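You operate a simulated robot arm through the tools that you are given. There is no shell and no other tool.

The job below is to be done with a simulated robot arm. You get a single attempt, and the scene is never put back.

JOB
Fill the dip tray to its mark, dunk pouch G423, sort it, drain.
Fine: the blue mark; yellow tray if it bubbles and drips, else grey tray; water off, drain closed and dip sheet up at the end.

The check looks at the end state, three seconds after you hand in, the way a careful person would. Anything else that was tipped, shoved, dropped, spilled or broken makes it a failure. Flat cloth is picked up by pressing the open fingertips on it (5 to 10 N) and closing them slowly along it; thin cloth reads only 2 to 8 mm in the jaws.

ROBOT AND FRAMES
A 7-joint arm with a three-finger gripper, fixed in place. Base frame: the origin is on the floor under the middle of its stand, x ahead of it, y to its left, z up; the work surface is at about z = 860. Readings come in mm, degrees, newtons and seconds.
It reaches about 1342 mm from its shoulder. Its first joint turns from -166.0 to 166.0 degrees. Payload 2.69 kg.
Tool frame: the origin (TCP) lies between the finger pads and is the grasp point; the fingertips stand 30 mm ahead of it; z points along the fingers, y is the line along which they close. The gripper opens to 128 mm; its body begins 117 mm behind the TCP.
Orientation is that of the tool frame in the base frame, as a unit quaternion [x, y, z, w]. With the fingers straight down and closing along the base's y, the tool's x points along the base's -x, its y along +y and its z along -z.

CONTROLS
- The arm moves only by the tool step_arm. Its argument "moves" is text: rows parted by semicolons, each of 6 numbers parted by spaces: the shift along the base's x, y, z in m, then the turn, a rotation vector about the base's x, y, z in degrees. In form: dx dy dz ax ay az; .... A call has 1 to 20 rows; each row shifts and turns the commanded pose from where the row before left it. "hand" is the opening in per cent of the stroke, from 0 (shut) to 100 (fully open), set as the call begins (left out, the last holds). Rows are played at 5 a second. More than 50 mm and 8.6 degrees between two rows, or a gripper value outside its range, and nothing of the call is played. A pose out of reach is approached as far as the arm can. The call stops where the force on the tool passes 90 N (or 10 N more than at its start, if that is more) or the arm is blocked; 0.2 s more then pass. The fingers move at their own pace (about 127 mm/s each) and stop on an object; they squeeze with about 43 N. The grip force told is the motor's: it shows also when the fingers shut on nothing. Time passes only in rows, and 0.2 s behind the last, so rows that do not move let the fingers close. The reply holds the time, the measured pose of the TCP, the force on the tool along the base axes, the opening and the grip force, in the units named above and with some noise, with the torque about the TCP (base axes, N m) and any sound that the robot's microphone picked up.
- Cameras (640 x 400 px; columns grow to the right, rows downward): "scene" is fixed at [50.6, 499.1, 1436.7]; the picture's right is [-0.56, -0.83, 0.00], its down [-0.43, 0.29, -0.85] and it looks along [0.71, -0.48, -0.52] (base axes); focal length 272 px, centre (320, 200). "wrist" rides on the gripper at [58, 54, -131] in the tool frame; the picture's right is [-0.68, 0.74, 0.00], its down [-0.62, -0.57, -0.55] and it looks along [-0.40, -0.37, 0.84] (tool axes); focal length 234 px, centre (320, 200). There is no depth. A picture from a camera that has moved, and an enlarged one, comes with that camera's place and axes in the base frame and with its lens.
- get_image(camera): a new picture of that camera. It takes no simulated time.
- lift_body(by): moves the trunk up (or, below 0, down) by that many mm; the arm rides with it, the base frame stays. It gives what a move gives, with no picture.
- close_up(camera, box): a new picture of the part [left, top, right, bottom] of that camera's present view, enlarged. It takes no simulated time.
- finish_job(): hands the job in; it is judged then, once.

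Nothing tells you positions but the pictures and the camera data. Unless the task says otherwise, let go and move clear before handing in.

The tools are called after "Request:" by a JSON object that holds its "fn" and its "kwargs". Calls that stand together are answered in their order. step_arm: Moves the arm, as the interface text tells. Its arguments: {"type":"object","properties":{"moves":{"type":"string"},"hand":{"type":"number"}},"required":["moves"]} The other tools are called the same way: lift_body (by) moves the trunk up or down; get_image (camera) takes a picture; close_up (camera, box) takes an enlarged picture of a part of a camera's view; finish_job () hands the job in.

At the start:

```text
time: 0.0
tcp_pos: [645.5, -116.8, 1313.9]
tool_rot: [0.0, 1.0, -0.001, 0.0]
contact_force: [0.0, 0.1, 0.3]
moment: [0.04, 0.01, 0.03]
grip_width: 128.0
gripper_force: 0.2
trunk travel left (down, up): [-250.0, 100.0]
```

scene: 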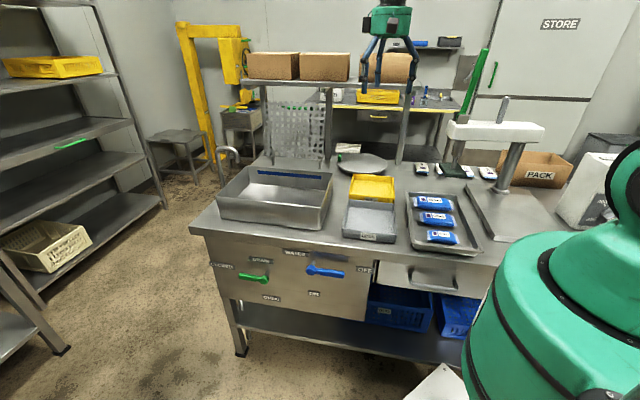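
wrist: 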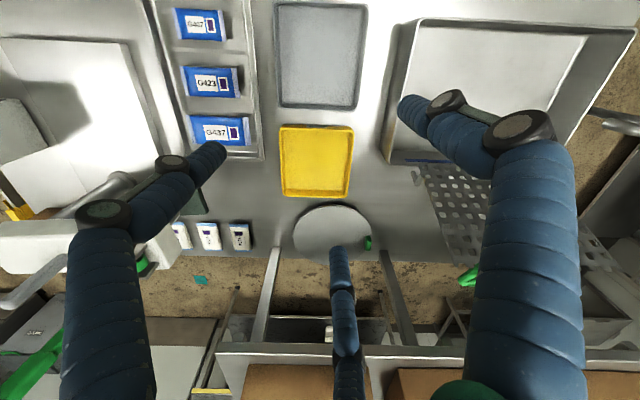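

I see a bench with a basin (dip tray) at left, yellow and grey trays, a tray with three blue pouches, and a front panel with green and blue levers. I'll take enlarged looks first to read the labels and locate everything.

Request:
{"fn": "close_up", "kwargs": {"camera": "scene", "box": [200, 230, 400, 355]}}

Request:
{"fn": "close_up", "kwargs": {"camera": "scene", "box": [200, 80, 360, 180]}}

Request:
{"fn": "close_up", "kwargs": {"camera": "scene", "box": [330, 150, 510, 262]}}

Request:
{"fn": "close_up", "kwargs": {"camera": "scene", "box": [190, 140, 350, 240]}}

Request:
{"fn": "close_up", "kwargs": {"camera": "wrist", "box": [150, 0, 400, 156]}}

Request:
{"fn": "close_up", "kwargs": {"camera": "wrist", "box": [370, 0, 640, 169]}}

```text
3.20 times, centred on (300, 292) of scene
camera zoom: at [50.6, 499.1, 1436.7], right [-0.56, -0.83, 0.0], down [-0.43, 0.29, -0.85], along [0.71, -0.48, -0.52], focal length 871 px, centre (384, -96)
```

zoom: 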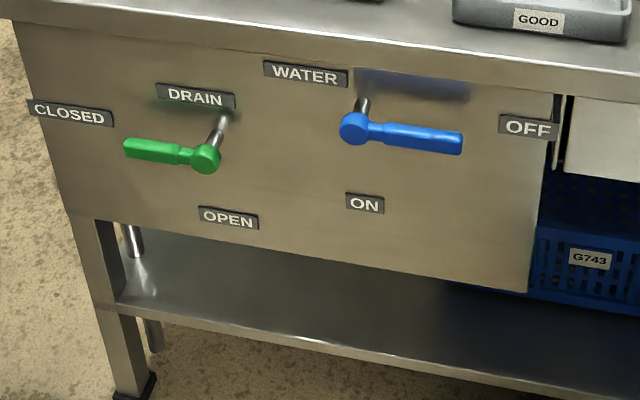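

```text
4.00 times, centred on (280, 130) of scene
camera zoom: at [50.6, 499.1, 1436.7], right [-0.56, -0.83, 0.0], down [-0.43, 0.29, -0.85], along [0.71, -0.48, -0.52], focal length 1089 px, centre (480, 480)
```

zoom: 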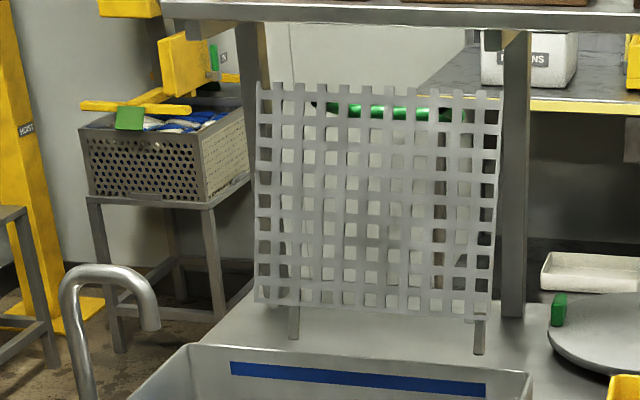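

```text
3.56 times, centred on (420, 206) of scene
camera zoom: at [50.6, 499.1, 1436.7], right [-0.56, -0.83, 0.0], down [-0.43, 0.29, -0.85], along [0.71, -0.48, -0.52], focal length 968 px, centre (-36, 179)
```

zoom: 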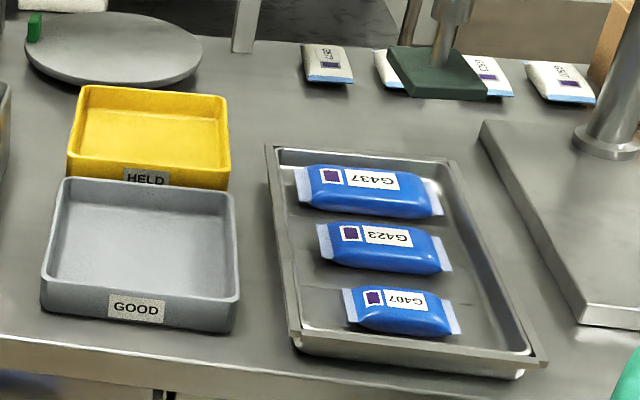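

```text
4.00 times, centred on (270, 190) of scene
camera zoom: at [50.6, 499.1, 1436.7], right [-0.56, -0.83, 0.0], down [-0.43, 0.29, -0.85], along [0.71, -0.48, -0.52], focal length 1089 px, centre (520, 240)
```

zoom: 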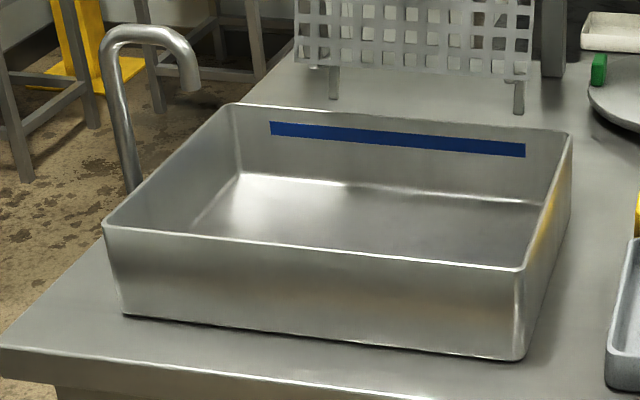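

```text
2.56 times, centred on (275, 78) of wrist
camera zoom: at [586.8, -62.8, 1445.1], right [0.68, 0.74, 0.0], down [0.62, -0.57, 0.55], along [0.4, -0.37, -0.84], focal length 600 px, centre (435, 512)
```

zoom: 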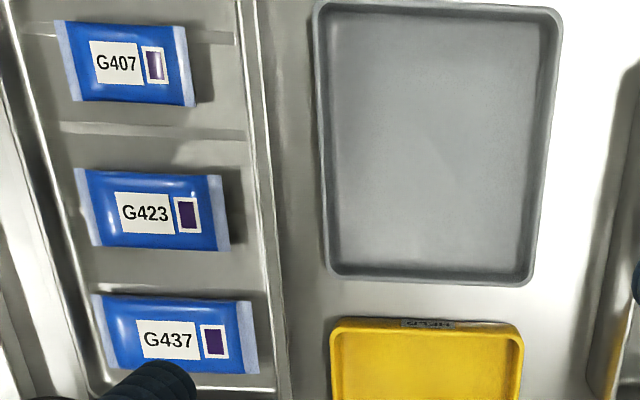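

```text
2.37 times, centred on (505, 84) of wrist
camera zoom: at [586.8, -62.8, 1445.1], right [0.68, 0.74, 0.0], down [0.62, -0.57, 0.55], along [0.4, -0.37, -0.84], focal length 554 px, centre (-118, 473)
```

zoom: 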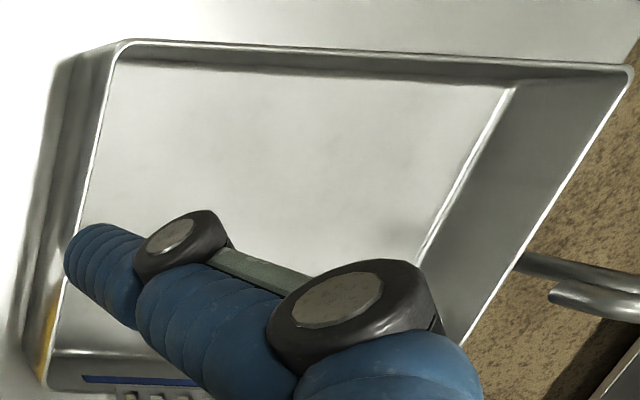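

The pictures suggest the bench is turned about 45° to the base: the basin spans bench-wise u≈529–900, v≈420–681, with the rim at z≈953 and the blue mark at about z≈928. I'll look closer at the gripper, sheet, handle and fingers before moving.

Request:
{"fn": "close_up", "kwargs": {"camera": "scene", "box": [330, 0, 450, 75]}}

Request:
{"fn": "close_up", "kwargs": {"camera": "scene", "box": [250, 80, 350, 142]}}

Request:
{"fn": "close_up", "kwargs": {"camera": "wrist", "box": [380, 150, 640, 312]}}

Request:
{"fn": "close_up", "kwargs": {"camera": "scene", "box": [395, 180, 475, 230]}}

Request:
{"fn": "close_up", "kwargs": {"camera": "scene", "box": [370, 80, 640, 249]}}

```text
5.33 times, centred on (390, 38) of scene
camera zoom: at [50.6, 499.1, 1436.7], right [-0.56, -0.83, 0.0], down [-0.43, 0.29, -0.85], along [0.71, -0.48, -0.52], focal length 1452 px, centre (-53, 1067)
```

zoom: 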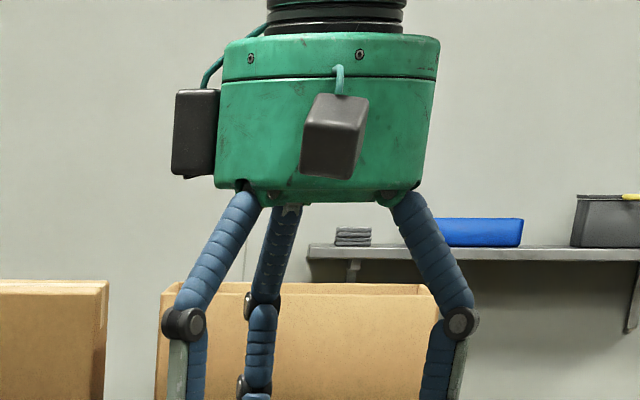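

```text
6.40 times, centred on (300, 111) of scene
camera zoom: at [50.6, 499.1, 1436.7], right [-0.56, -0.83, 0.0], down [-0.43, 0.29, -0.85], along [0.71, -0.48, -0.52], focal length 1742 px, centre (448, 770)
```

zoom: 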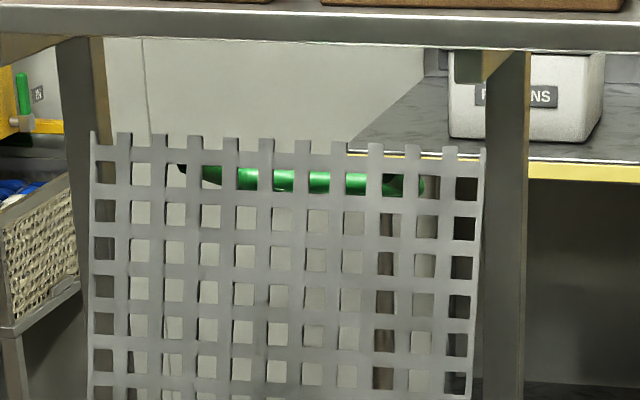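

```text
2.46 times, centred on (510, 231) of wrist
camera zoom: at [586.8, -62.8, 1445.1], right [0.68, 0.74, 0.0], down [0.62, -0.57, 0.55], along [0.4, -0.37, -0.84], focal length 576 px, centre (-148, 124)
```

zoom: 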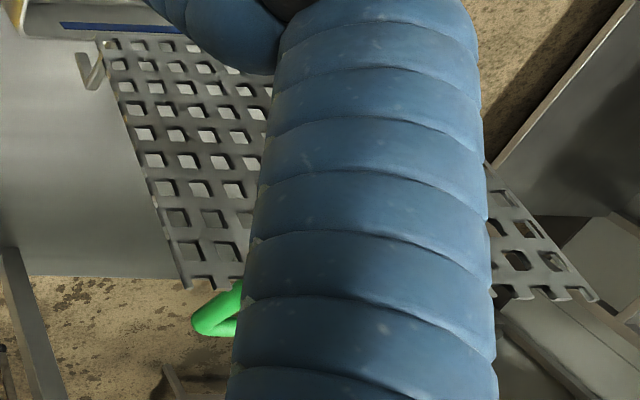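

```text
8.00 times, centred on (435, 205) of scene
camera zoom: at [50.6, 499.1, 1436.7], right [-0.56, -0.83, 0.0], down [-0.43, 0.29, -0.85], along [0.71, -0.48, -0.52], focal length 2178 px, centre (-600, 160)
```

zoom: 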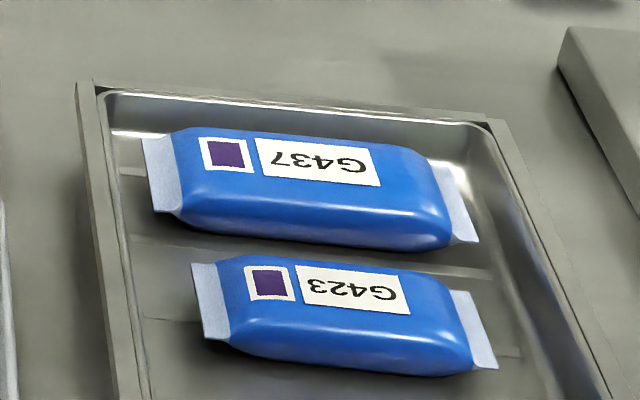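

```text
2.37 times, centred on (505, 164) of scene
camera zoom: at [50.6, 499.1, 1436.7], right [-0.56, -0.83, 0.0], down [-0.43, 0.29, -0.85], along [0.71, -0.48, -0.52], focal length 644 px, centre (-118, 284)
```

zoom: 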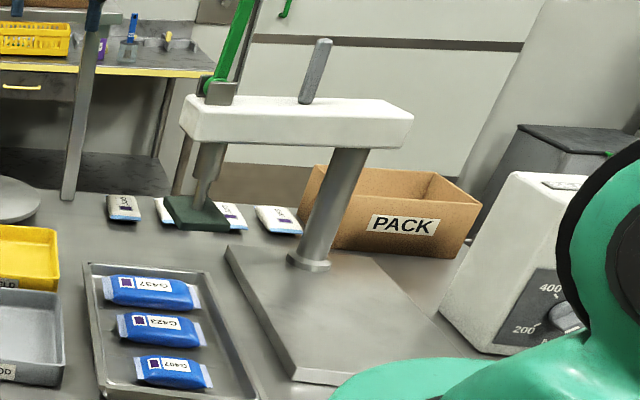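

The sheet stands upright behind the basin with its green handle on its rear side, and a shelf lies further back at around v≈880. I'll move the hand high and to the left so the wrist camera can look at the basin and sheet.

Request:
{"fn": "step_arm", "kwargs": {"moves": "0.007 0.044 0 0 0 0;0.007 0.044 0 0 0 0;0.007 0.044 0 0 0 0;0.007 0.044 0 0 0 0;0.007 0.044 0 0 0 0;0.007 0.044 0 0 0 0;0.007 0.044 0 0 0 0;0.007 0.044 0 0 0 0;0.007 0.044 0 0 0 0"}}

Request:
{"fn": "get_image", "kwargs": {"camera": "wrist"}}

Request:
{"fn": "get_image", "kwargs": {"camera": "scene"}}

```text
time: 2.0
tcp_pos: [704.7, 282.6, 1312.1]
tool_rot: [0.001, 1.0, 0.0, 0.0]
contact_force: [0.3, -0.3, 0.6]
moment: [0.0, 0.03, -0.01]
grip_width: 127.8
gripper_force: 0.1
trunk travel left (down, up): [-250.0, 100.0]
```

```text
taken
camera wrist: at [646.8, 335.6, 1443.2], right [0.68, 0.74, 0.0], down [0.62, -0.57, 0.55], along [0.4, -0.37, -0.84], focal length 234 px, centre (320, 200)
```

wrist: 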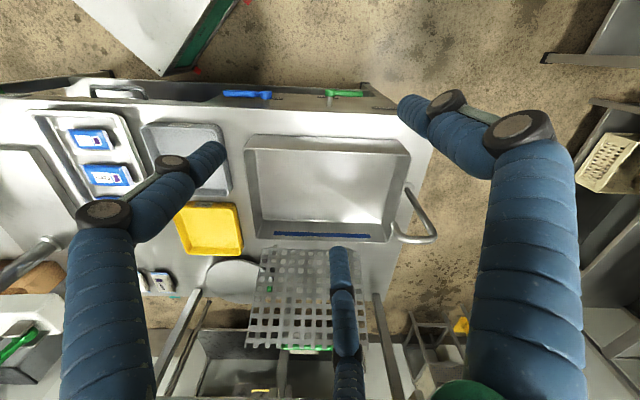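

```text
taken
```

scene: 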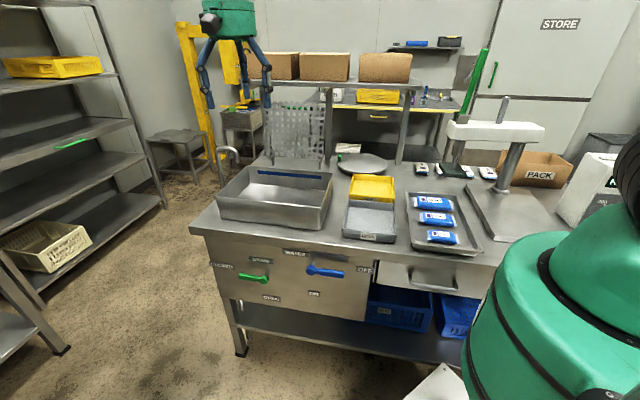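

The three fingers look set at about 120° around the axis. I'll shut the hand here in free air to see how the fingers travel, and look at them.

Request:
{"fn": "step_arm", "kwargs": {"moves": "0 0 0 0 0 0;0 0 0 0 0 0", "hand": 50}}

Request:
{"fn": "get_image", "kwargs": {"camera": "wrist"}}

Request:
{"fn": "close_up", "kwargs": {"camera": "scene", "box": [170, 20, 330, 120]}}

Request:
{"fn": "step_arm", "kwargs": {"moves": "0 0 0 0 0 0;0 0 0 0 0 0;0 0 0 0 0 0", "hand": 0}}

Request:
{"fn": "get_image", "kwargs": {"camera": "wrist"}}

Request:
{"fn": "close_up", "kwargs": {"camera": "scene", "box": [170, 20, 330, 120]}}

```text
time: 2.6
tcp_pos: [704.6, 281.3, 1311.7]
tool_rot: [0.0, 1.0, 0.0, -0.001]
contact_force: [0.3, -0.8, 0.7]
moment: [-0.02, 0.02, -0.01]
grip_width: 64.2
gripper_force: 0.0
trunk travel left (down, up): [-250.0, 100.0]
```

```text
taken
camera wrist: at [646.8, 335.2, 1443.5], right [0.68, 0.74, 0.0], down [0.62, -0.57, 0.55], along [0.4, -0.37, -0.84], focal length 234 px, centre (320, 200)
```

wrist: 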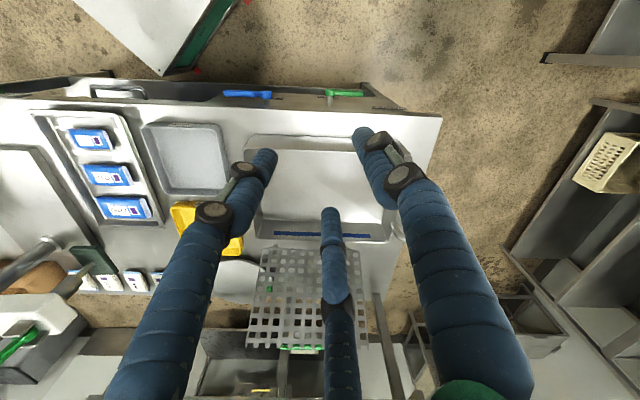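

```text
4.00 times, centred on (250, 70) of scene
camera zoom: at [50.6, 499.1, 1436.7], right [-0.56, -0.83, 0.0], down [-0.43, 0.29, -0.85], along [0.71, -0.48, -0.52], focal length 1089 px, centre (600, 720)
```

zoom: 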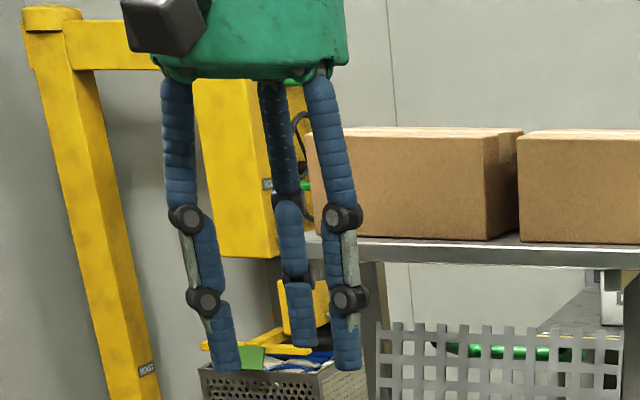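

```text
time: 3.4
tcp_pos: [704.1, 280.3, 1313.2]
tool_rot: [0.0, 1.0, 0.001, 0.0]
contact_force: [0.2, 0.7, -0.2]
moment: [0.0, 0.0, 0.0]
grip_width: 2.1
gripper_force: 31.0
trunk travel left (down, up): [-250.0, 100.0]
```

```text
taken
camera wrist: at [646.6, 334.7, 1443.7], right [0.68, 0.74, 0.0], down [0.62, -0.57, 0.55], along [0.4, -0.37, -0.84], focal length 234 px, centre (320, 200)
```

wrist: 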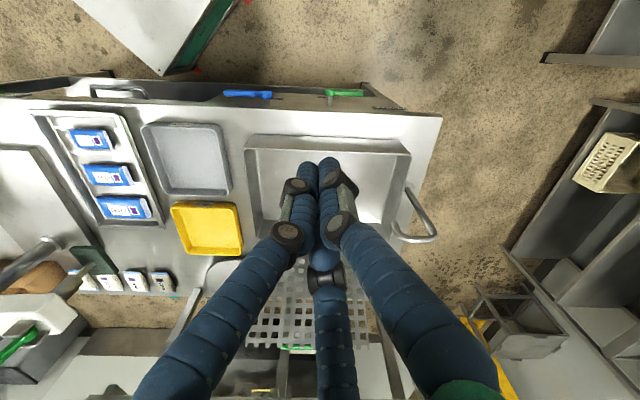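

```text
4.00 times, centred on (250, 70) of scene
camera zoom: at [50.6, 499.1, 1436.7], right [-0.56, -0.83, 0.0], down [-0.43, 0.29, -0.85], along [0.71, -0.48, -0.52], focal length 1089 px, centre (600, 720)
```

zoom: 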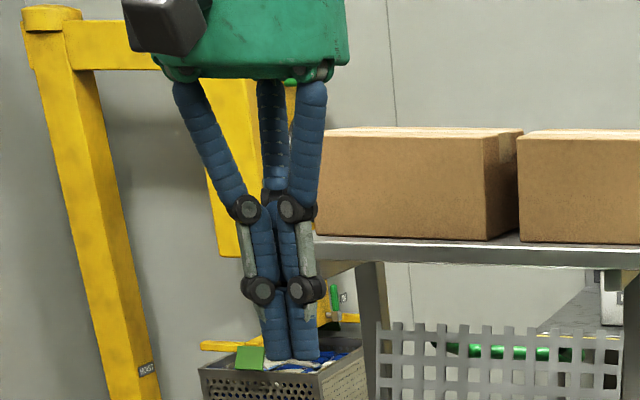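

The hand closes concentrically (three fingers about 20 mm thick). Now I'll zoom in on the levers, the sheet hinge and the pouches from this view.

Request:
{"fn": "close_up", "kwargs": {"camera": "wrist", "box": [200, 60, 440, 210]}}

Request:
{"fn": "close_up", "kwargs": {"camera": "wrist", "box": [20, 90, 260, 240]}}

Request:
{"fn": "close_up", "kwargs": {"camera": "wrist", "box": [210, 210, 450, 360]}}

```text
2.67 times, centred on (320, 135) of wrist
camera zoom: at [646.6, 334.7, 1443.7], right [0.68, 0.74, 0.0], down [0.62, -0.57, 0.55], along [0.4, -0.37, -0.84], focal length 624 px, centre (320, 373)
```

zoom: 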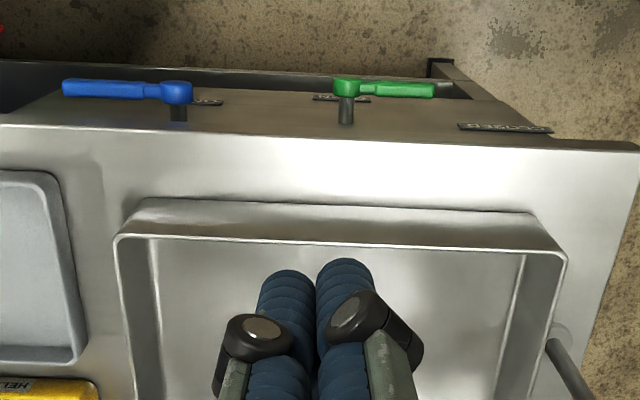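

```text
2.67 times, centred on (140, 165) of wrist
camera zoom: at [646.6, 334.7, 1443.7], right [0.68, 0.74, 0.0], down [0.62, -0.57, 0.55], along [0.4, -0.37, -0.84], focal length 624 px, centre (800, 293)
```

zoom: 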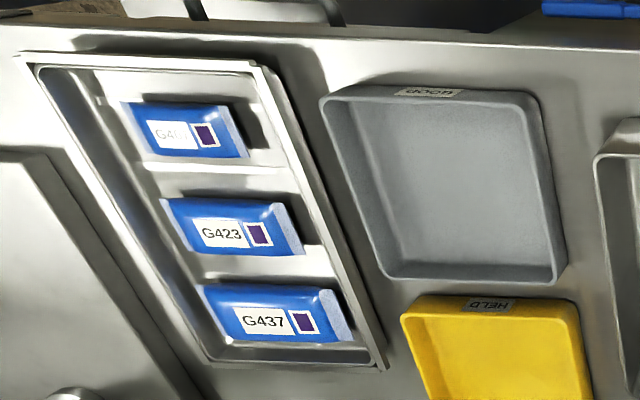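

```text
2.67 times, centred on (330, 285) of wrist
camera zoom: at [646.6, 334.7, 1443.7], right [0.68, 0.74, 0.0], down [0.62, -0.57, 0.55], along [0.4, -0.37, -0.84], focal length 624 px, centre (293, -27)
```

zoom: 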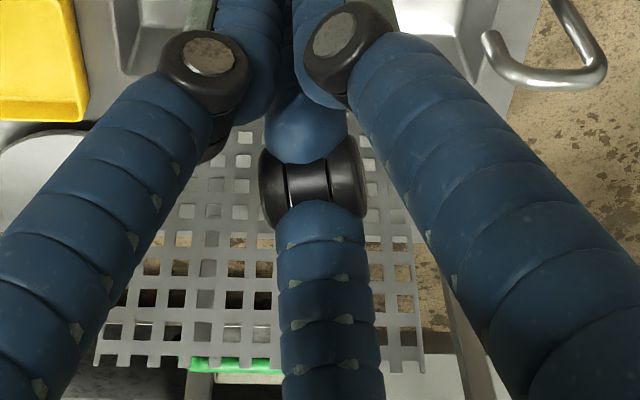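

Triangulating both views puts the blue water lever's hub at about (623,149,746) pointing right (OFF). The green drain lever's hub is at about (750,277,665) pointing left (CLOSED). I'll bring the closed hand out in front of the bench and pitch it to point horizontally at the panel.

Request:
{"fn": "step_arm", "kwargs": {"moves": "-0.043 -0.0027 -0.0233 0 0 0;-0.043 -0.0027 -0.0233 0 0 0;-0.043 -0.0027 -0.0233 0 0 0;-0.043 -0.0027 -0.0233 0 0 0;-0.043 -0.0027 -0.0233 0 0 0;-0.043 -0.0027 -0.0233 0 0 0;-0.043 -0.0027 -0.0233 0 0 0"}}

Request:
{"fn": "get_image", "kwargs": {"camera": "scene"}}

```text
time: 5.0
tcp_pos: [404.8, 259.9, 1147.8]
tool_rot: [0.001, 1.0, -0.001, 0.0]
contact_force: [-0.5, 0.9, -0.3]
moment: [0.01, 0.04, 0.01]
grip_width: 2.1
gripper_force: 31.6
trunk travel left (down, up): [-250.0, 100.0]
```

```text
taken
```

scene: 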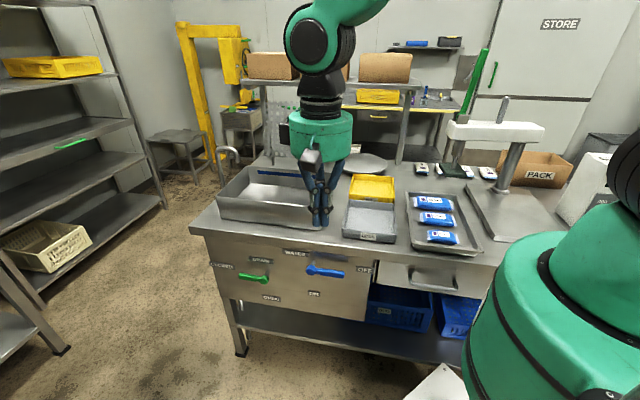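

Now I'll pitch the hand 90° to point at the panel, moving down and slightly toward the bench as it turns.

Request:
{"fn": "step_arm", "kwargs": {"moves": "0.007 -0.007 -0.022 -5.8 -5.8 0;0.007 -0.007 -0.022 -5.8 -5.8 0;0.007 -0.007 -0.022 -5.8 -5.8 0;0.007 -0.007 -0.022 -5.8 -5.8 0;0.007 -0.007 -0.022 -5.8 -5.8 0"}}

Request:
{"fn": "get_image", "kwargs": {"camera": "scene"}}

```text
time: 6.2
tcp_pos: [442.6, 227.7, 1040.6]
tool_rot: [0.0, 0.936, -0.247, 0.25]
contact_force: [-0.8, 0.3, 0.2]
moment: [0.04, 0.03, 0.0]
grip_width: 2.1
gripper_force: 31.3
trunk travel left (down, up): [-250.0, 100.0]
```

```text
taken
```

scene: 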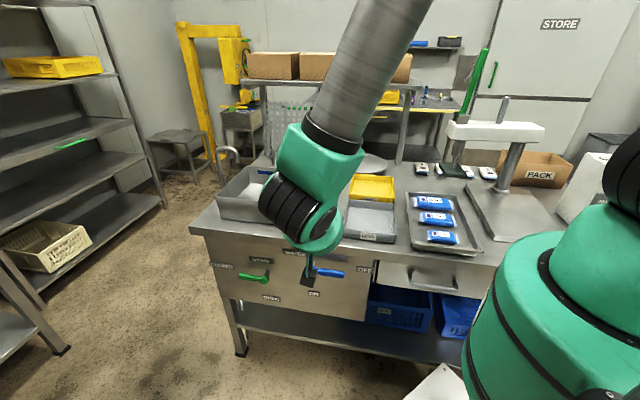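

The hand is turning as planned. I'll finish the pitch.

Request:
{"fn": "step_arm", "kwargs": {"moves": "0.007 -0.007 -0.022 -5.8 -5.8 0;0.007 -0.007 -0.022 -5.8 -5.8 0;0.007 -0.007 -0.022 -5.8 -5.8 0;0.007 -0.007 -0.022 -5.8 -5.8 0;0.007 -0.007 -0.022 -5.8 -5.8 0;0.007 -0.007 -0.022 -5.8 -5.8 0"}}

Request:
{"fn": "get_image", "kwargs": {"camera": "scene"}}

Request:
{"fn": "get_image", "kwargs": {"camera": "wrist"}}

```text
time: 7.6
tcp_pos: [484.3, 185.7, 906.2]
tool_rot: [0.0, 0.705, -0.501, 0.502]
contact_force: [-0.4, 0.5, 1.2]
moment: [0.03, 0.03, -0.06]
grip_width: 2.0
gripper_force: 31.8
trunk travel left (down, up): [-250.0, 100.0]
```

```text
taken
```

scene: 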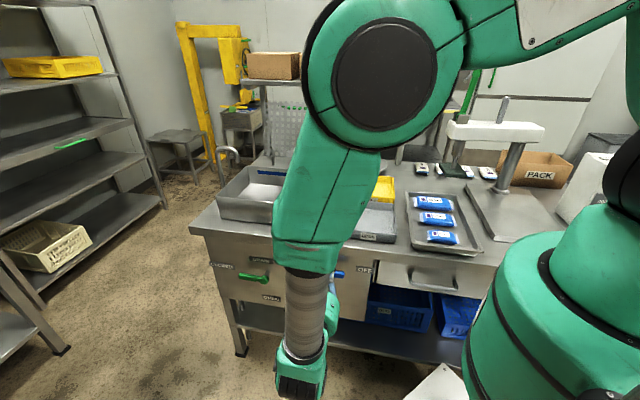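

```text
taken
camera wrist: at [389.8, 274.9, 827.8], right [0.71, 0.71, -0.04], down [-0.37, 0.41, 0.83], along [0.6, -0.57, 0.55], focal length 234 px, centre (320, 200)
```

wrist: 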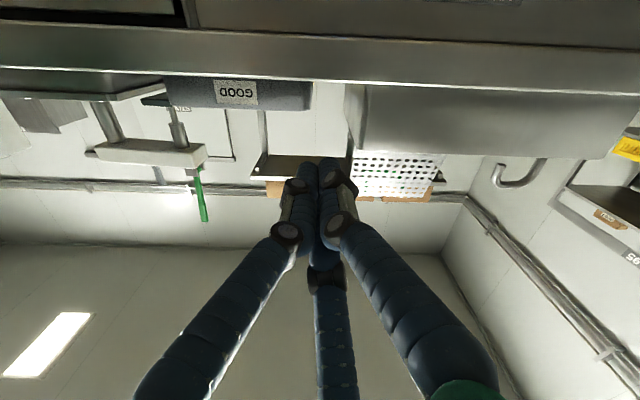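

The hand is horizontal in front of the panel, but the forearm partly blocks the scene view. I'll check how much of the basin and mark stay visible.

Request:
{"fn": "close_up", "kwargs": {"camera": "scene", "box": [200, 140, 360, 240]}}

Request:
{"fn": "close_up", "kwargs": {"camera": "scene", "box": [200, 230, 400, 355]}}

```text
4.00 times, centred on (280, 190) of scene
camera zoom: at [50.6, 499.1, 1436.7], right [-0.56, -0.83, 0.0], down [-0.43, 0.29, -0.85], along [0.71, -0.48, -0.52], focal length 1089 px, centre (480, 240)
```

zoom: 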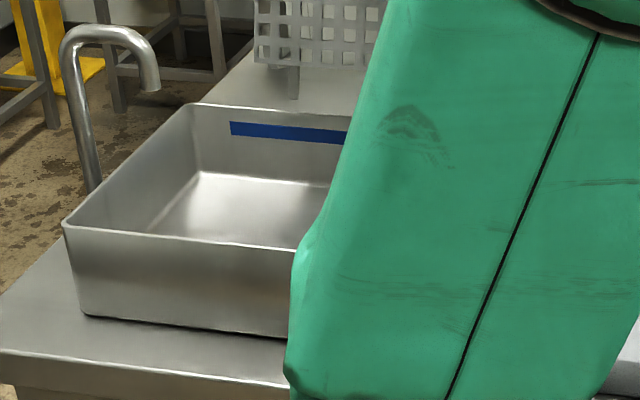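

```text
3.20 times, centred on (300, 292) of scene
camera zoom: at [50.6, 499.1, 1436.7], right [-0.56, -0.83, 0.0], down [-0.43, 0.29, -0.85], along [0.71, -0.48, -0.52], focal length 871 px, centre (384, -96)
```

zoom: 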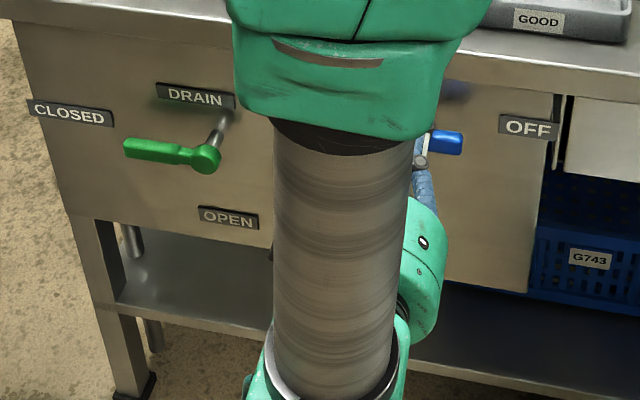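

The left part of the mark stays visible, so I can watch the level from here. I'll lower the hand to just above the blue handle's height, still in front of the bench, and check with the wrist camera.

Request:
{"fn": "step_arm", "kwargs": {"moves": "-0.0037 -0.0037 -0.041 0 0 0;-0.0037 -0.0037 -0.041 0 0 0;-0.0037 -0.0037 -0.04 0 0 0"}}

Request:
{"fn": "get_image", "kwargs": {"camera": "wrist"}}

Request:
{"fn": "close_up", "kwargs": {"camera": "scene", "box": [200, 230, 400, 355]}}

```text
time: 8.4
tcp_pos: [473.3, 172.8, 787.9]
tool_rot: [0.0, 0.706, -0.5, 0.501]
contact_force: [0.4, 0.2, -0.6]
moment: [0.04, 0.03, -0.05]
grip_width: 1.7
gripper_force: 31.8
trunk travel left (down, up): [-250.0, 100.0]
```

```text
taken
camera wrist: at [378.7, 263.6, 708.0], right [0.71, 0.71, -0.04], down [-0.37, 0.41, 0.83], along [0.61, -0.57, 0.55], focal length 234 px, centre (320, 200)
```

wrist: 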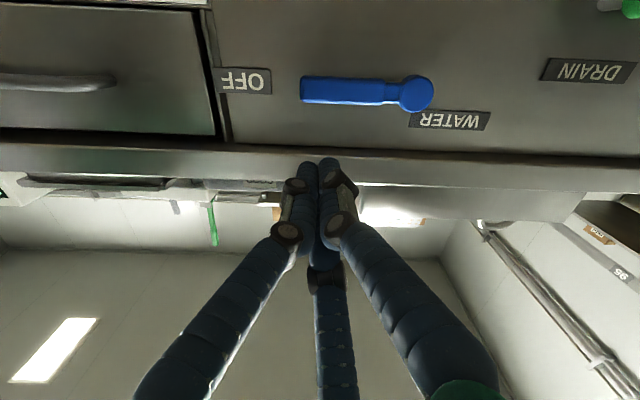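

```text
3.20 times, centred on (300, 292) of scene
camera zoom: at [50.6, 499.1, 1436.7], right [-0.56, -0.83, 0.0], down [-0.43, 0.29, -0.85], along [0.71, -0.48, -0.52], focal length 871 px, centre (384, -96)
```

zoom: 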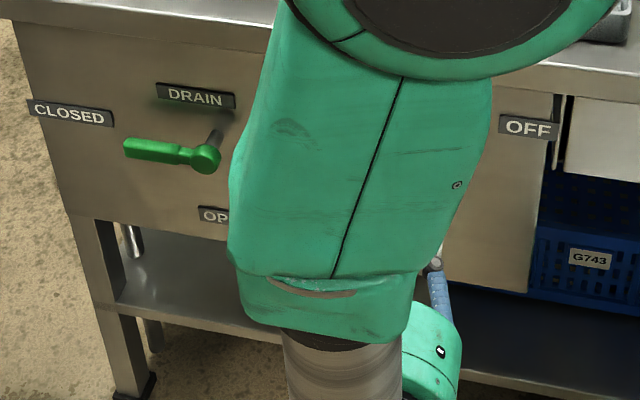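

The wrist view shows the water lever clearly, with its hub near u≈551, z≈744 and its tip near u≈439. I'll slide the closed fingers forward just above the handle.

Request:
{"fn": "step_arm", "kwargs": {"moves": "0.026 -0.026 -0.002 0 0 0;0.026 -0.026 -0.002 0 0 0;0.025 -0.025 -0.002 0 0 0"}}

Request:
{"fn": "get_image", "kwargs": {"camera": "wrist"}}

Request:
{"fn": "close_up", "kwargs": {"camera": "scene", "box": [200, 140, 360, 240]}}

```text
time: 9.2
tcp_pos: [549.1, 94.4, 781.8]
tool_rot: [0.0, 0.706, -0.501, 0.501]
contact_force: [-1.0, -0.4, -0.5]
moment: [-0.02, -0.04, -0.01]
grip_width: 2.6
gripper_force: 32.0
trunk travel left (down, up): [-250.0, 100.0]
```

```text
taken
camera wrist: at [454.5, 185.1, 702.2], right [0.71, 0.71, -0.04], down [-0.37, 0.42, 0.83], along [0.61, -0.57, 0.55], focal length 234 px, centre (320, 200)
```

wrist: 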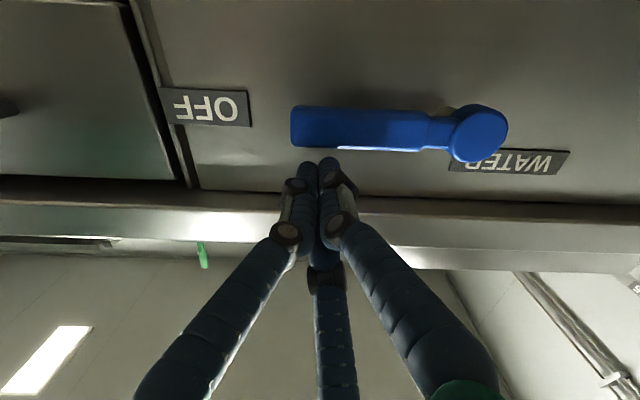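

```text
4.00 times, centred on (280, 190) of scene
camera zoom: at [50.6, 499.1, 1436.7], right [-0.56, -0.83, 0.0], down [-0.43, 0.29, -0.85], along [0.71, -0.48, -0.52], focal length 1089 px, centre (480, 240)
```

zoom: 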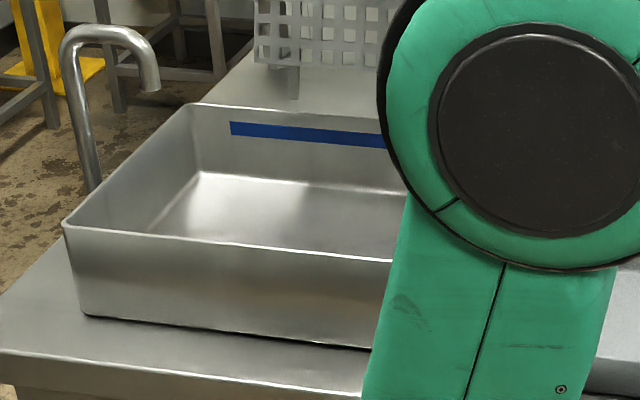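

The fingers sit just above the handle with the basin and mark in view. Now I'll sweep the lever down along its arc to ON.

Request:
{"fn": "step_arm", "kwargs": {"moves": "0.0021 0.0021 -0.0065 0 0 0;-0.0028 -0.0028 -0.0168 0 0 0;-0.0007 -0.0007 -0.0172 0 0 0;0.0014 0.0014 -0.0172 0 0 0;0.0035 0.0035 -0.0165 0 0 0;0.0055 0.0055 -0.0154 0 0 0;0.0074 0.0074 -0.0138 0 0 0;0.0088 0.0088 -0.0118 0 0 0;0.0102 0.0102 -0.0095 0 0 0;0.0112 0.0112 -0.0068 0 0 0"}}

Request:
{"fn": "get_image", "kwargs": {"camera": "wrist"}}

Request:
{"fn": "close_up", "kwargs": {"camera": "scene", "box": [200, 140, 360, 240]}}

```text
time: 11.4
tcp_pos: [597.4, 141.9, 648.5]
tool_rot: [0.0, 0.706, -0.501, 0.501]
contact_force: [-0.1, 0.2, -1.2]
moment: [-0.01, 0.0, 0.05]
grip_width: 1.9
gripper_force: 31.4
trunk travel left (down, up): [-250.0, 100.0]
```

```text
taken
camera wrist: at [502.0, 232.7, 570.1], right [0.71, 0.71, -0.04], down [-0.37, 0.41, 0.83], along [0.61, -0.57, 0.55], focal length 234 px, centre (320, 200)
```

wrist: 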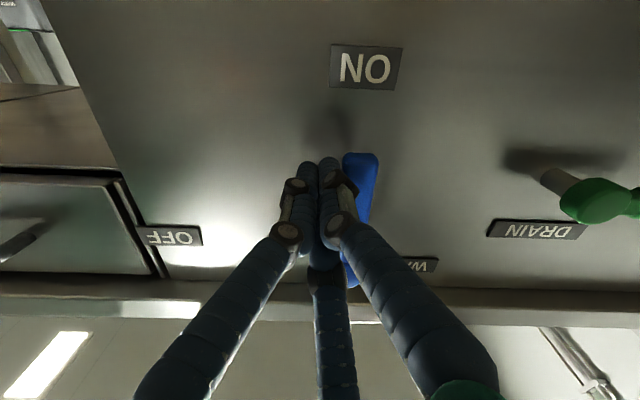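

```text
4.00 times, centred on (280, 190) of scene
camera zoom: at [50.6, 499.1, 1436.7], right [-0.56, -0.83, 0.0], down [-0.43, 0.29, -0.85], along [0.71, -0.48, -0.52], focal length 1089 px, centre (480, 240)
```

zoom: 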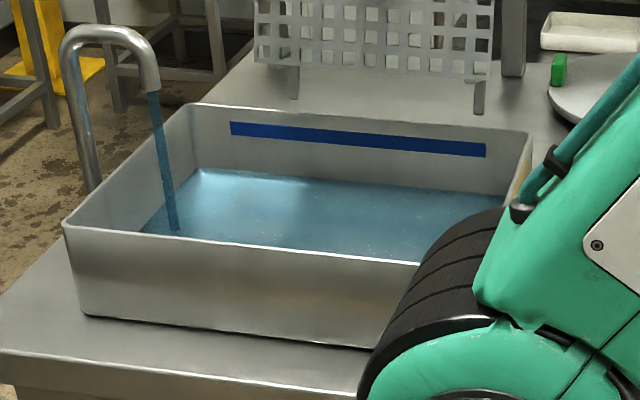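

Water is running from the spout. I'll take the fingers around under the lever tip to its left side, ready to push it back to OFF, and check the level.

Request:
{"fn": "step_arm", "kwargs": {"moves": "-0.0106 -0.0106 -0.015 0 0 0;0 0 -0.040 0 0 0;0.0318 0.0318 0 0 0 0;0.0318 0.0318 0 0 0 0;0 0 0.045 0 0 0"}}

Request:
{"fn": "close_up", "kwargs": {"camera": "scene", "box": [200, 140, 360, 240]}}

Request:
{"fn": "get_image", "kwargs": {"camera": "wrist"}}

```text
time: 12.6
tcp_pos: [649.3, 195.1, 638.0]
tool_rot: [0.0, 0.705, -0.503, 0.5]
contact_force: [-0.4, -1.1, -1.4]
moment: [-0.09, -0.09, 0.11]
grip_width: 2.2
gripper_force: 31.2
trunk travel left (down, up): [-250.0, 100.0]
```

```text
4.00 times, centred on (280, 190) of scene
camera zoom: at [50.6, 499.1, 1436.7], right [-0.56, -0.83, 0.0], down [-0.43, 0.29, -0.85], along [0.71, -0.48, -0.52], focal length 1089 px, centre (480, 240)
```

zoom: 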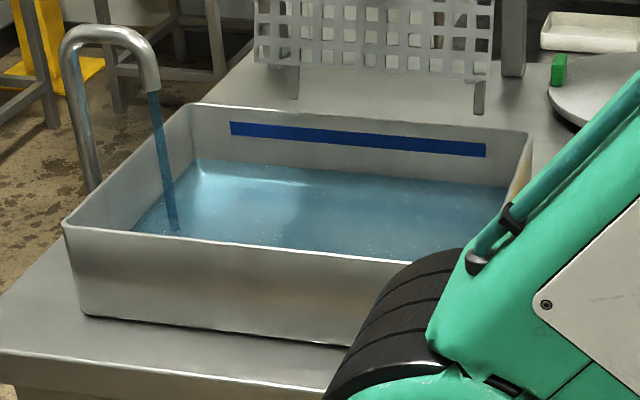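

```text
taken
camera wrist: at [554.4, 285.4, 558.7], right [0.71, 0.71, -0.04], down [-0.36, 0.42, 0.83], along [0.61, -0.57, 0.55], focal length 234 px, centre (320, 200)
```

wrist: 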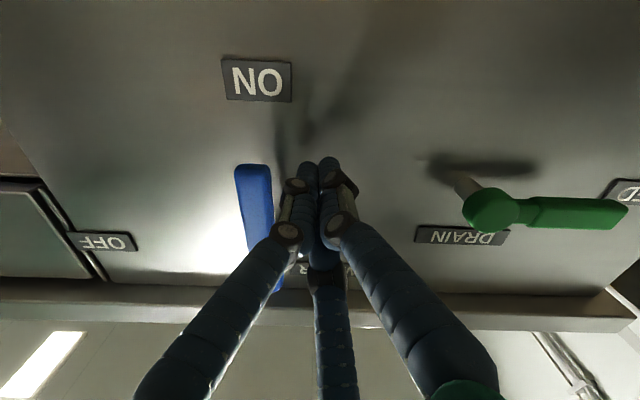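

The level is rising about 8 mm per second by my estimate. I'll zoom in on the mark to measure precisely.

Request:
{"fn": "close_up", "kwargs": {"camera": "scene", "box": [240, 160, 296, 195]}}

```text
11.43 times, centred on (268, 178) of scene
camera zoom: at [50.6, 499.1, 1436.7], right [-0.56, -0.83, 0.0], down [-0.43, 0.29, -0.85], along [0.71, -0.48, -0.52], focal length 3111 px, centre (914, 457)
```

zoom: 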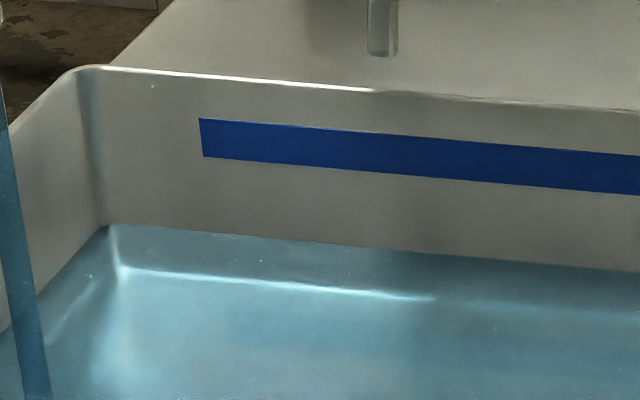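

The level is about 39 mm below the middle of the blue band. I'll wait a bit under two seconds and measure the rate again.

Request:
{"fn": "step_arm", "kwargs": {"moves": "0 0 0 0 0 0;0 0 0 0 0 0;0 0 0 0 0 0;0 0 0 0 0 0;0 0 0 0 0 0;0 0 0 0 0 0;0 0 0 0 0 0;0 0 0 0 0 0"}}

Request:
{"fn": "close_up", "kwargs": {"camera": "scene", "box": [240, 160, 296, 195]}}

```text
time: 14.4
tcp_pos: [649.8, 195.0, 639.0]
tool_rot: [0.0, 0.706, -0.501, 0.5]
contact_force: [-0.6, -0.3, 0.3]
moment: [0.0, 0.02, 0.01]
grip_width: 2.4
gripper_force: 31.4
trunk travel left (down, up): [-250.0, 100.0]
```

```text
11.43 times, centred on (268, 178) of scene
camera zoom: at [50.6, 499.1, 1436.7], right [-0.56, -0.83, 0.0], down [-0.43, 0.29, -0.85], along [0.71, -0.48, -0.52], focal length 3111 px, centre (914, 457)
```

zoom: 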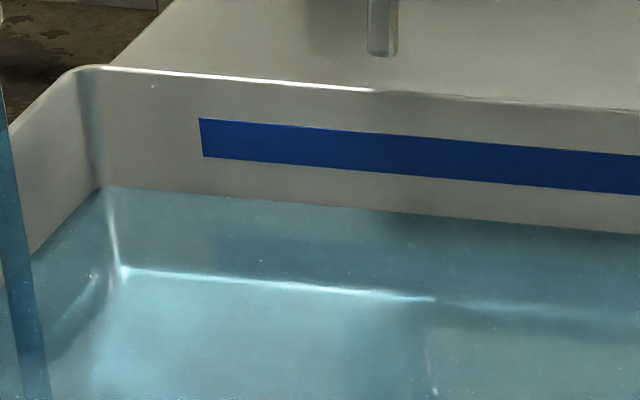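

The rise is about 8.5 mm/s, with 24 mm left to mid-band. I'll start turning the lever half-way towards OFF to slow the flow, then check.

Request:
{"fn": "step_arm", "kwargs": {"moves": "-0.0095 -0.0095 0.0115 0 0 0;-0.0119 -0.0119 -0.0041 0 0 0;-0.0122 -0.0122 -0.0012 0 0 0;-0.0122 -0.0122 0.0019 0 0 0;-0.0117 -0.0117 0.0048 0 0 0;-0.0057 -0.0057 0.0035 0 0 0"}}

Request:
{"fn": "close_up", "kwargs": {"camera": "scene", "box": [240, 160, 296, 195]}}

Request:
{"fn": "get_image", "kwargs": {"camera": "wrist"}}

```text
time: 15.8
tcp_pos: [587.1, 132.0, 656.0]
tool_rot: [0.001, 0.706, -0.501, 0.501]
contact_force: [0.6, -0.1, -0.6]
moment: [-0.03, 0.01, -0.01]
grip_width: 2.1
gripper_force: 31.3
trunk travel left (down, up): [-250.0, 100.0]
```

```text
11.43 times, centred on (268, 178) of scene
camera zoom: at [50.6, 499.1, 1436.7], right [-0.56, -0.83, 0.0], down [-0.43, 0.29, -0.85], along [0.71, -0.48, -0.52], focal length 3111 px, centre (914, 457)
```

zoom: 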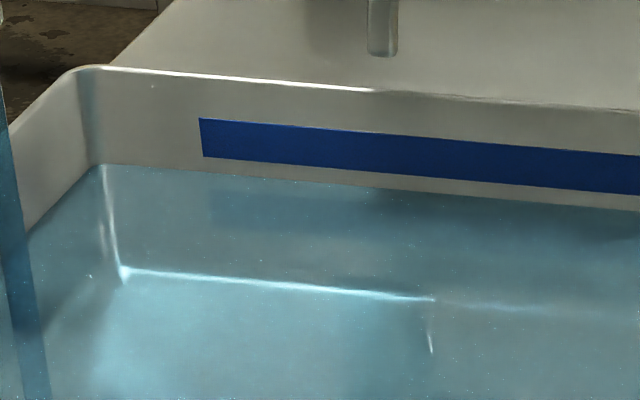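

```text
taken
camera wrist: at [491.9, 222.9, 576.4], right [0.71, 0.71, -0.04], down [-0.37, 0.42, 0.83], along [0.61, -0.57, 0.55], focal length 234 px, centre (320, 200)
```

wrist: 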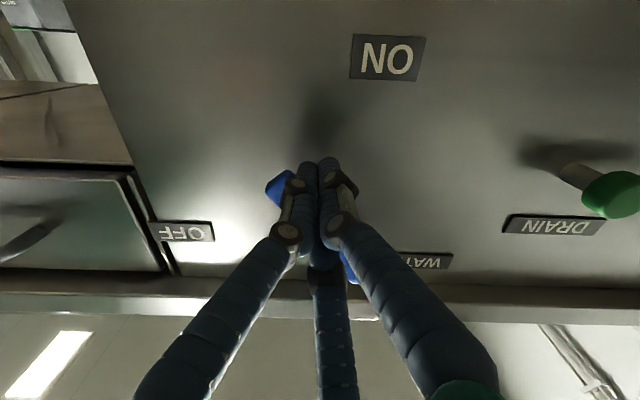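

The flow is slowed; the level is now about 14 mm below mid-band. I'll wait about 1.4 s and measure again.

Request:
{"fn": "step_arm", "kwargs": {"moves": "0 0 0 0 0 0;0 0 0 0 0 0;0 0 0 0 0 0;0 0 0 0 0 0;0 0 0 0 0 0;0 0 0 0 0 0"}}

Request:
{"fn": "close_up", "kwargs": {"camera": "scene", "box": [240, 160, 296, 195]}}

```text
time: 17.2
tcp_pos: [586.7, 132.7, 656.8]
tool_rot: [0.0, 0.706, -0.501, 0.501]
contact_force: [-0.3, 0.3, 1.1]
moment: [-0.02, 0.0, -0.01]
grip_width: 2.1
gripper_force: 31.7
trunk travel left (down, up): [-250.0, 100.0]
```

```text
11.43 times, centred on (268, 178) of scene
camera zoom: at [50.6, 499.1, 1436.7], right [-0.56, -0.83, 0.0], down [-0.43, 0.29, -0.85], along [0.71, -0.48, -0.52], focal length 3111 px, centre (914, 457)
```

zoom: 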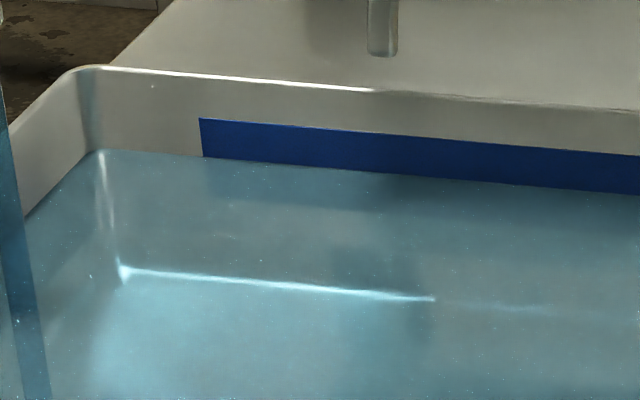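

The level is just at the band's lower edge, rising about 4.5 mm/s. I'll wait one more second and then sweep the lever fully to OFF.

Request:
{"fn": "step_arm", "kwargs": {"moves": "0 0 0 0 0 0;0 0 0 0 0 0;0 0 0 0 0 0;0 0 0 0 0 0;0 0 0 0 0 0;-0.0053 -0.0053 0.0042 0 0 0;-0.0099 -0.0099 0.0102 0 0 0;-0.0085 -0.0085 0.0125 0 0 0;-0.0068 -0.0068 0.0144 0 0 0;-0.005 -0.005 0.0158 0 0 0;-0.0014 -0.0014 0.0065 0 0 0"}}

Request:
{"fn": "close_up", "kwargs": {"camera": "scene", "box": [240, 160, 296, 195]}}

Request:
{"fn": "get_image", "kwargs": {"camera": "wrist"}}

Request:
{"fn": "get_image", "kwargs": {"camera": "scene"}}

```text
time: 19.6
tcp_pos: [549.4, 94.9, 716.7]
tool_rot: [0.0, 0.707, -0.501, 0.5]
contact_force: [2.4, 3.8, -23.9]
moment: [0.04, 0.24, -0.06]
grip_width: 1.9
gripper_force: 31.5
trunk travel left (down, up): [-250.0, 100.0]
```

```text
11.43 times, centred on (268, 178) of scene
camera zoom: at [50.6, 499.1, 1436.7], right [-0.56, -0.83, 0.0], down [-0.43, 0.29, -0.85], along [0.71, -0.48, -0.52], focal length 3111 px, centre (914, 457)
```

zoom: 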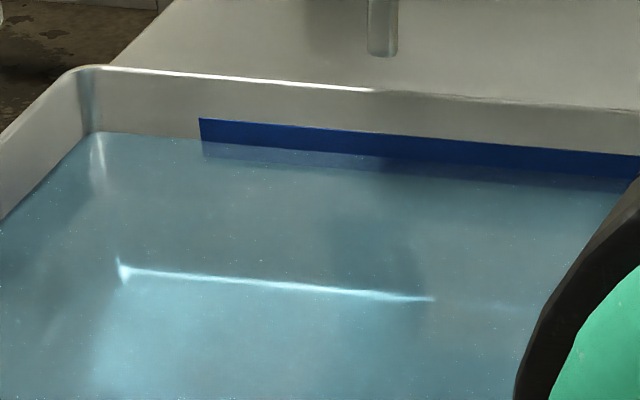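

```text
taken
camera wrist: at [454.7, 185.3, 637.6], right [0.71, 0.71, -0.04], down [-0.36, 0.41, 0.83], along [0.61, -0.57, 0.55], focal length 234 px, centre (320, 200)
```

wrist: 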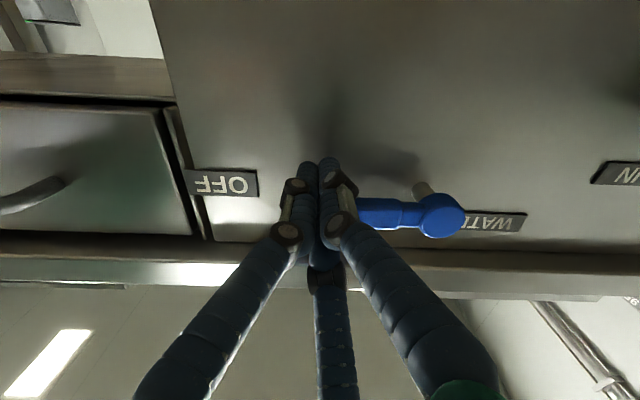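

```text
taken
```

scene: 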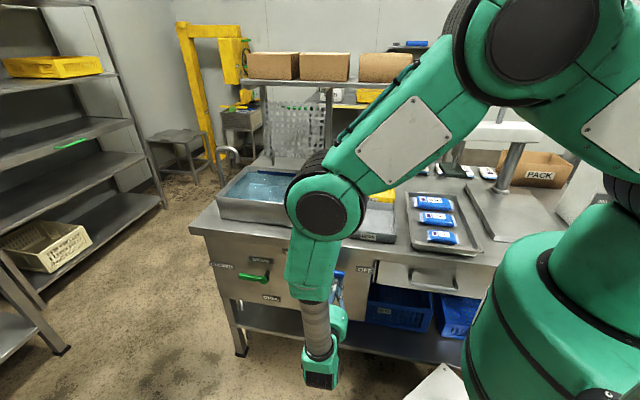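

The water stream has stopped with the level in the middle of the blue band and the lever hard against OFF. I'll back the hand away from the lever and rise in front of the bench.

Request:
{"fn": "step_arm", "kwargs": {"moves": "0 0 -0.010 0 0 0;-0.0262 0.0262 0 0 0 0;-0.0262 0.0262 0 0 0 0;-0.0262 0.0262 0 0 0 0;0.004 0.004 0.049 0 0 0;0.004 0.004 0.049 0 0 0;0.003 0.003 0.049 0 0 0;0 0 0.049 0 0 0"}}

Request:
{"fn": "close_up", "kwargs": {"camera": "scene", "box": [200, 140, 360, 240]}}

Request:
{"fn": "get_image", "kwargs": {"camera": "wrist"}}

```text
time: 21.4
tcp_pos: [479.8, 184.6, 907.2]
tool_rot: [-0.001, 0.705, -0.502, 0.5]
contact_force: [-0.7, 0.0, 0.5]
moment: [-0.01, -0.02, 0.02]
grip_width: 2.1
gripper_force: 31.5
trunk travel left (down, up): [-250.0, 100.0]
```

```text
4.00 times, centred on (280, 190) of scene
camera zoom: at [50.6, 499.1, 1436.7], right [-0.56, -0.83, 0.0], down [-0.43, 0.29, -0.85], along [0.71, -0.48, -0.52], focal length 1089 px, centre (480, 240)
```

zoom: 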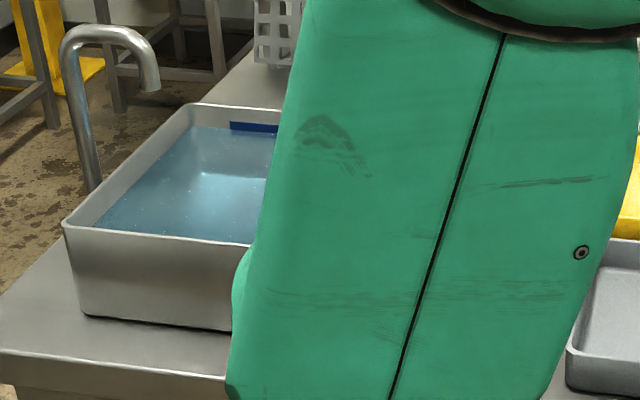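

```text
taken
camera wrist: at [385.5, 275.1, 826.5], right [0.71, 0.71, -0.04], down [-0.36, 0.42, 0.83], along [0.61, -0.57, 0.55], focal length 234 px, centre (320, 200)
```

wrist: 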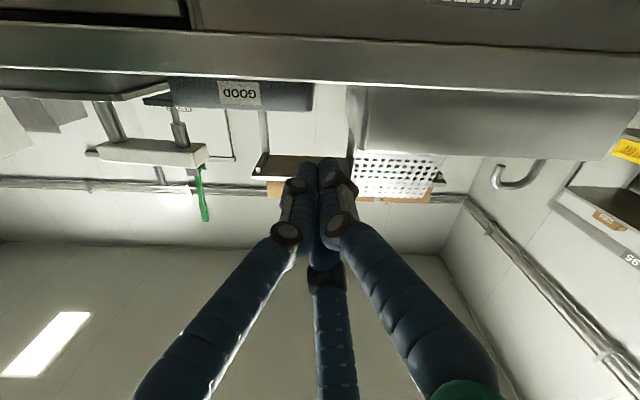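

The water's off and level holds. I'll pitch the hand back to pointing down, retracing the same path, then look closely at the dip sheet's hinge.

Request:
{"fn": "step_arm", "kwargs": {"moves": "-0.007 0.007 0.022 5.8 5.8 0;-0.007 0.007 0.022 5.8 5.8 0;-0.007 0.007 0.022 5.8 5.8 0;-0.007 0.007 0.022 5.8 5.8 0;-0.007 0.007 0.022 5.8 5.8 0;-0.007 0.007 0.022 5.8 5.8 0;-0.007 0.007 0.022 5.8 5.8 0;-0.007 0.007 0.022 5.8 5.8 0;-0.007 0.007 0.022 5.8 5.8 0;-0.007 0.007 0.022 5.8 5.8 0;-0.007 0.007 0.022 5.8 5.8 0", "hand": 60}}

Request:
{"fn": "get_image", "kwargs": {"camera": "scene"}}

Request:
{"fn": "close_up", "kwargs": {"camera": "scene", "box": [250, 140, 346, 200]}}

```text
time: 23.8
tcp_pos: [404.5, 263.6, 1147.2]
tool_rot: [0.0, 1.0, 0.001, -0.001]
contact_force: [-0.3, 0.1, 0.3]
moment: [-0.03, -0.01, 0.0]
grip_width: 76.6
gripper_force: 0.0
trunk travel left (down, up): [-250.0, 100.0]
```

```text
taken
```

scene: 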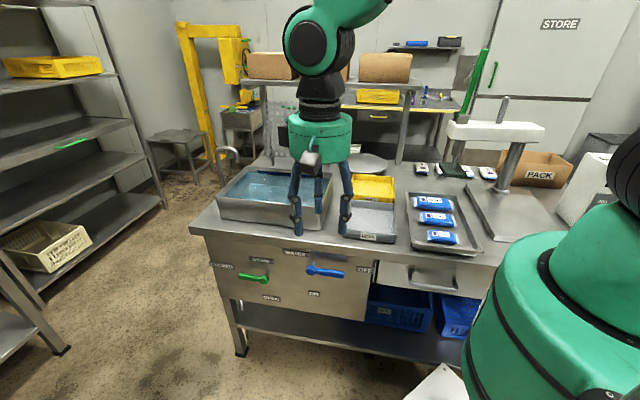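

```text
6.67 times, centred on (298, 170) of scene
camera zoom: at [50.6, 499.1, 1436.7], right [-0.56, -0.83, 0.0], down [-0.43, 0.29, -0.85], along [0.71, -0.48, -0.52], focal length 1815 px, centre (467, 400)
```

zoom: 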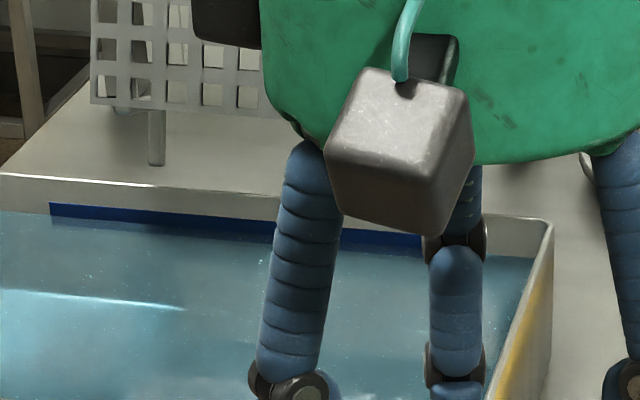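

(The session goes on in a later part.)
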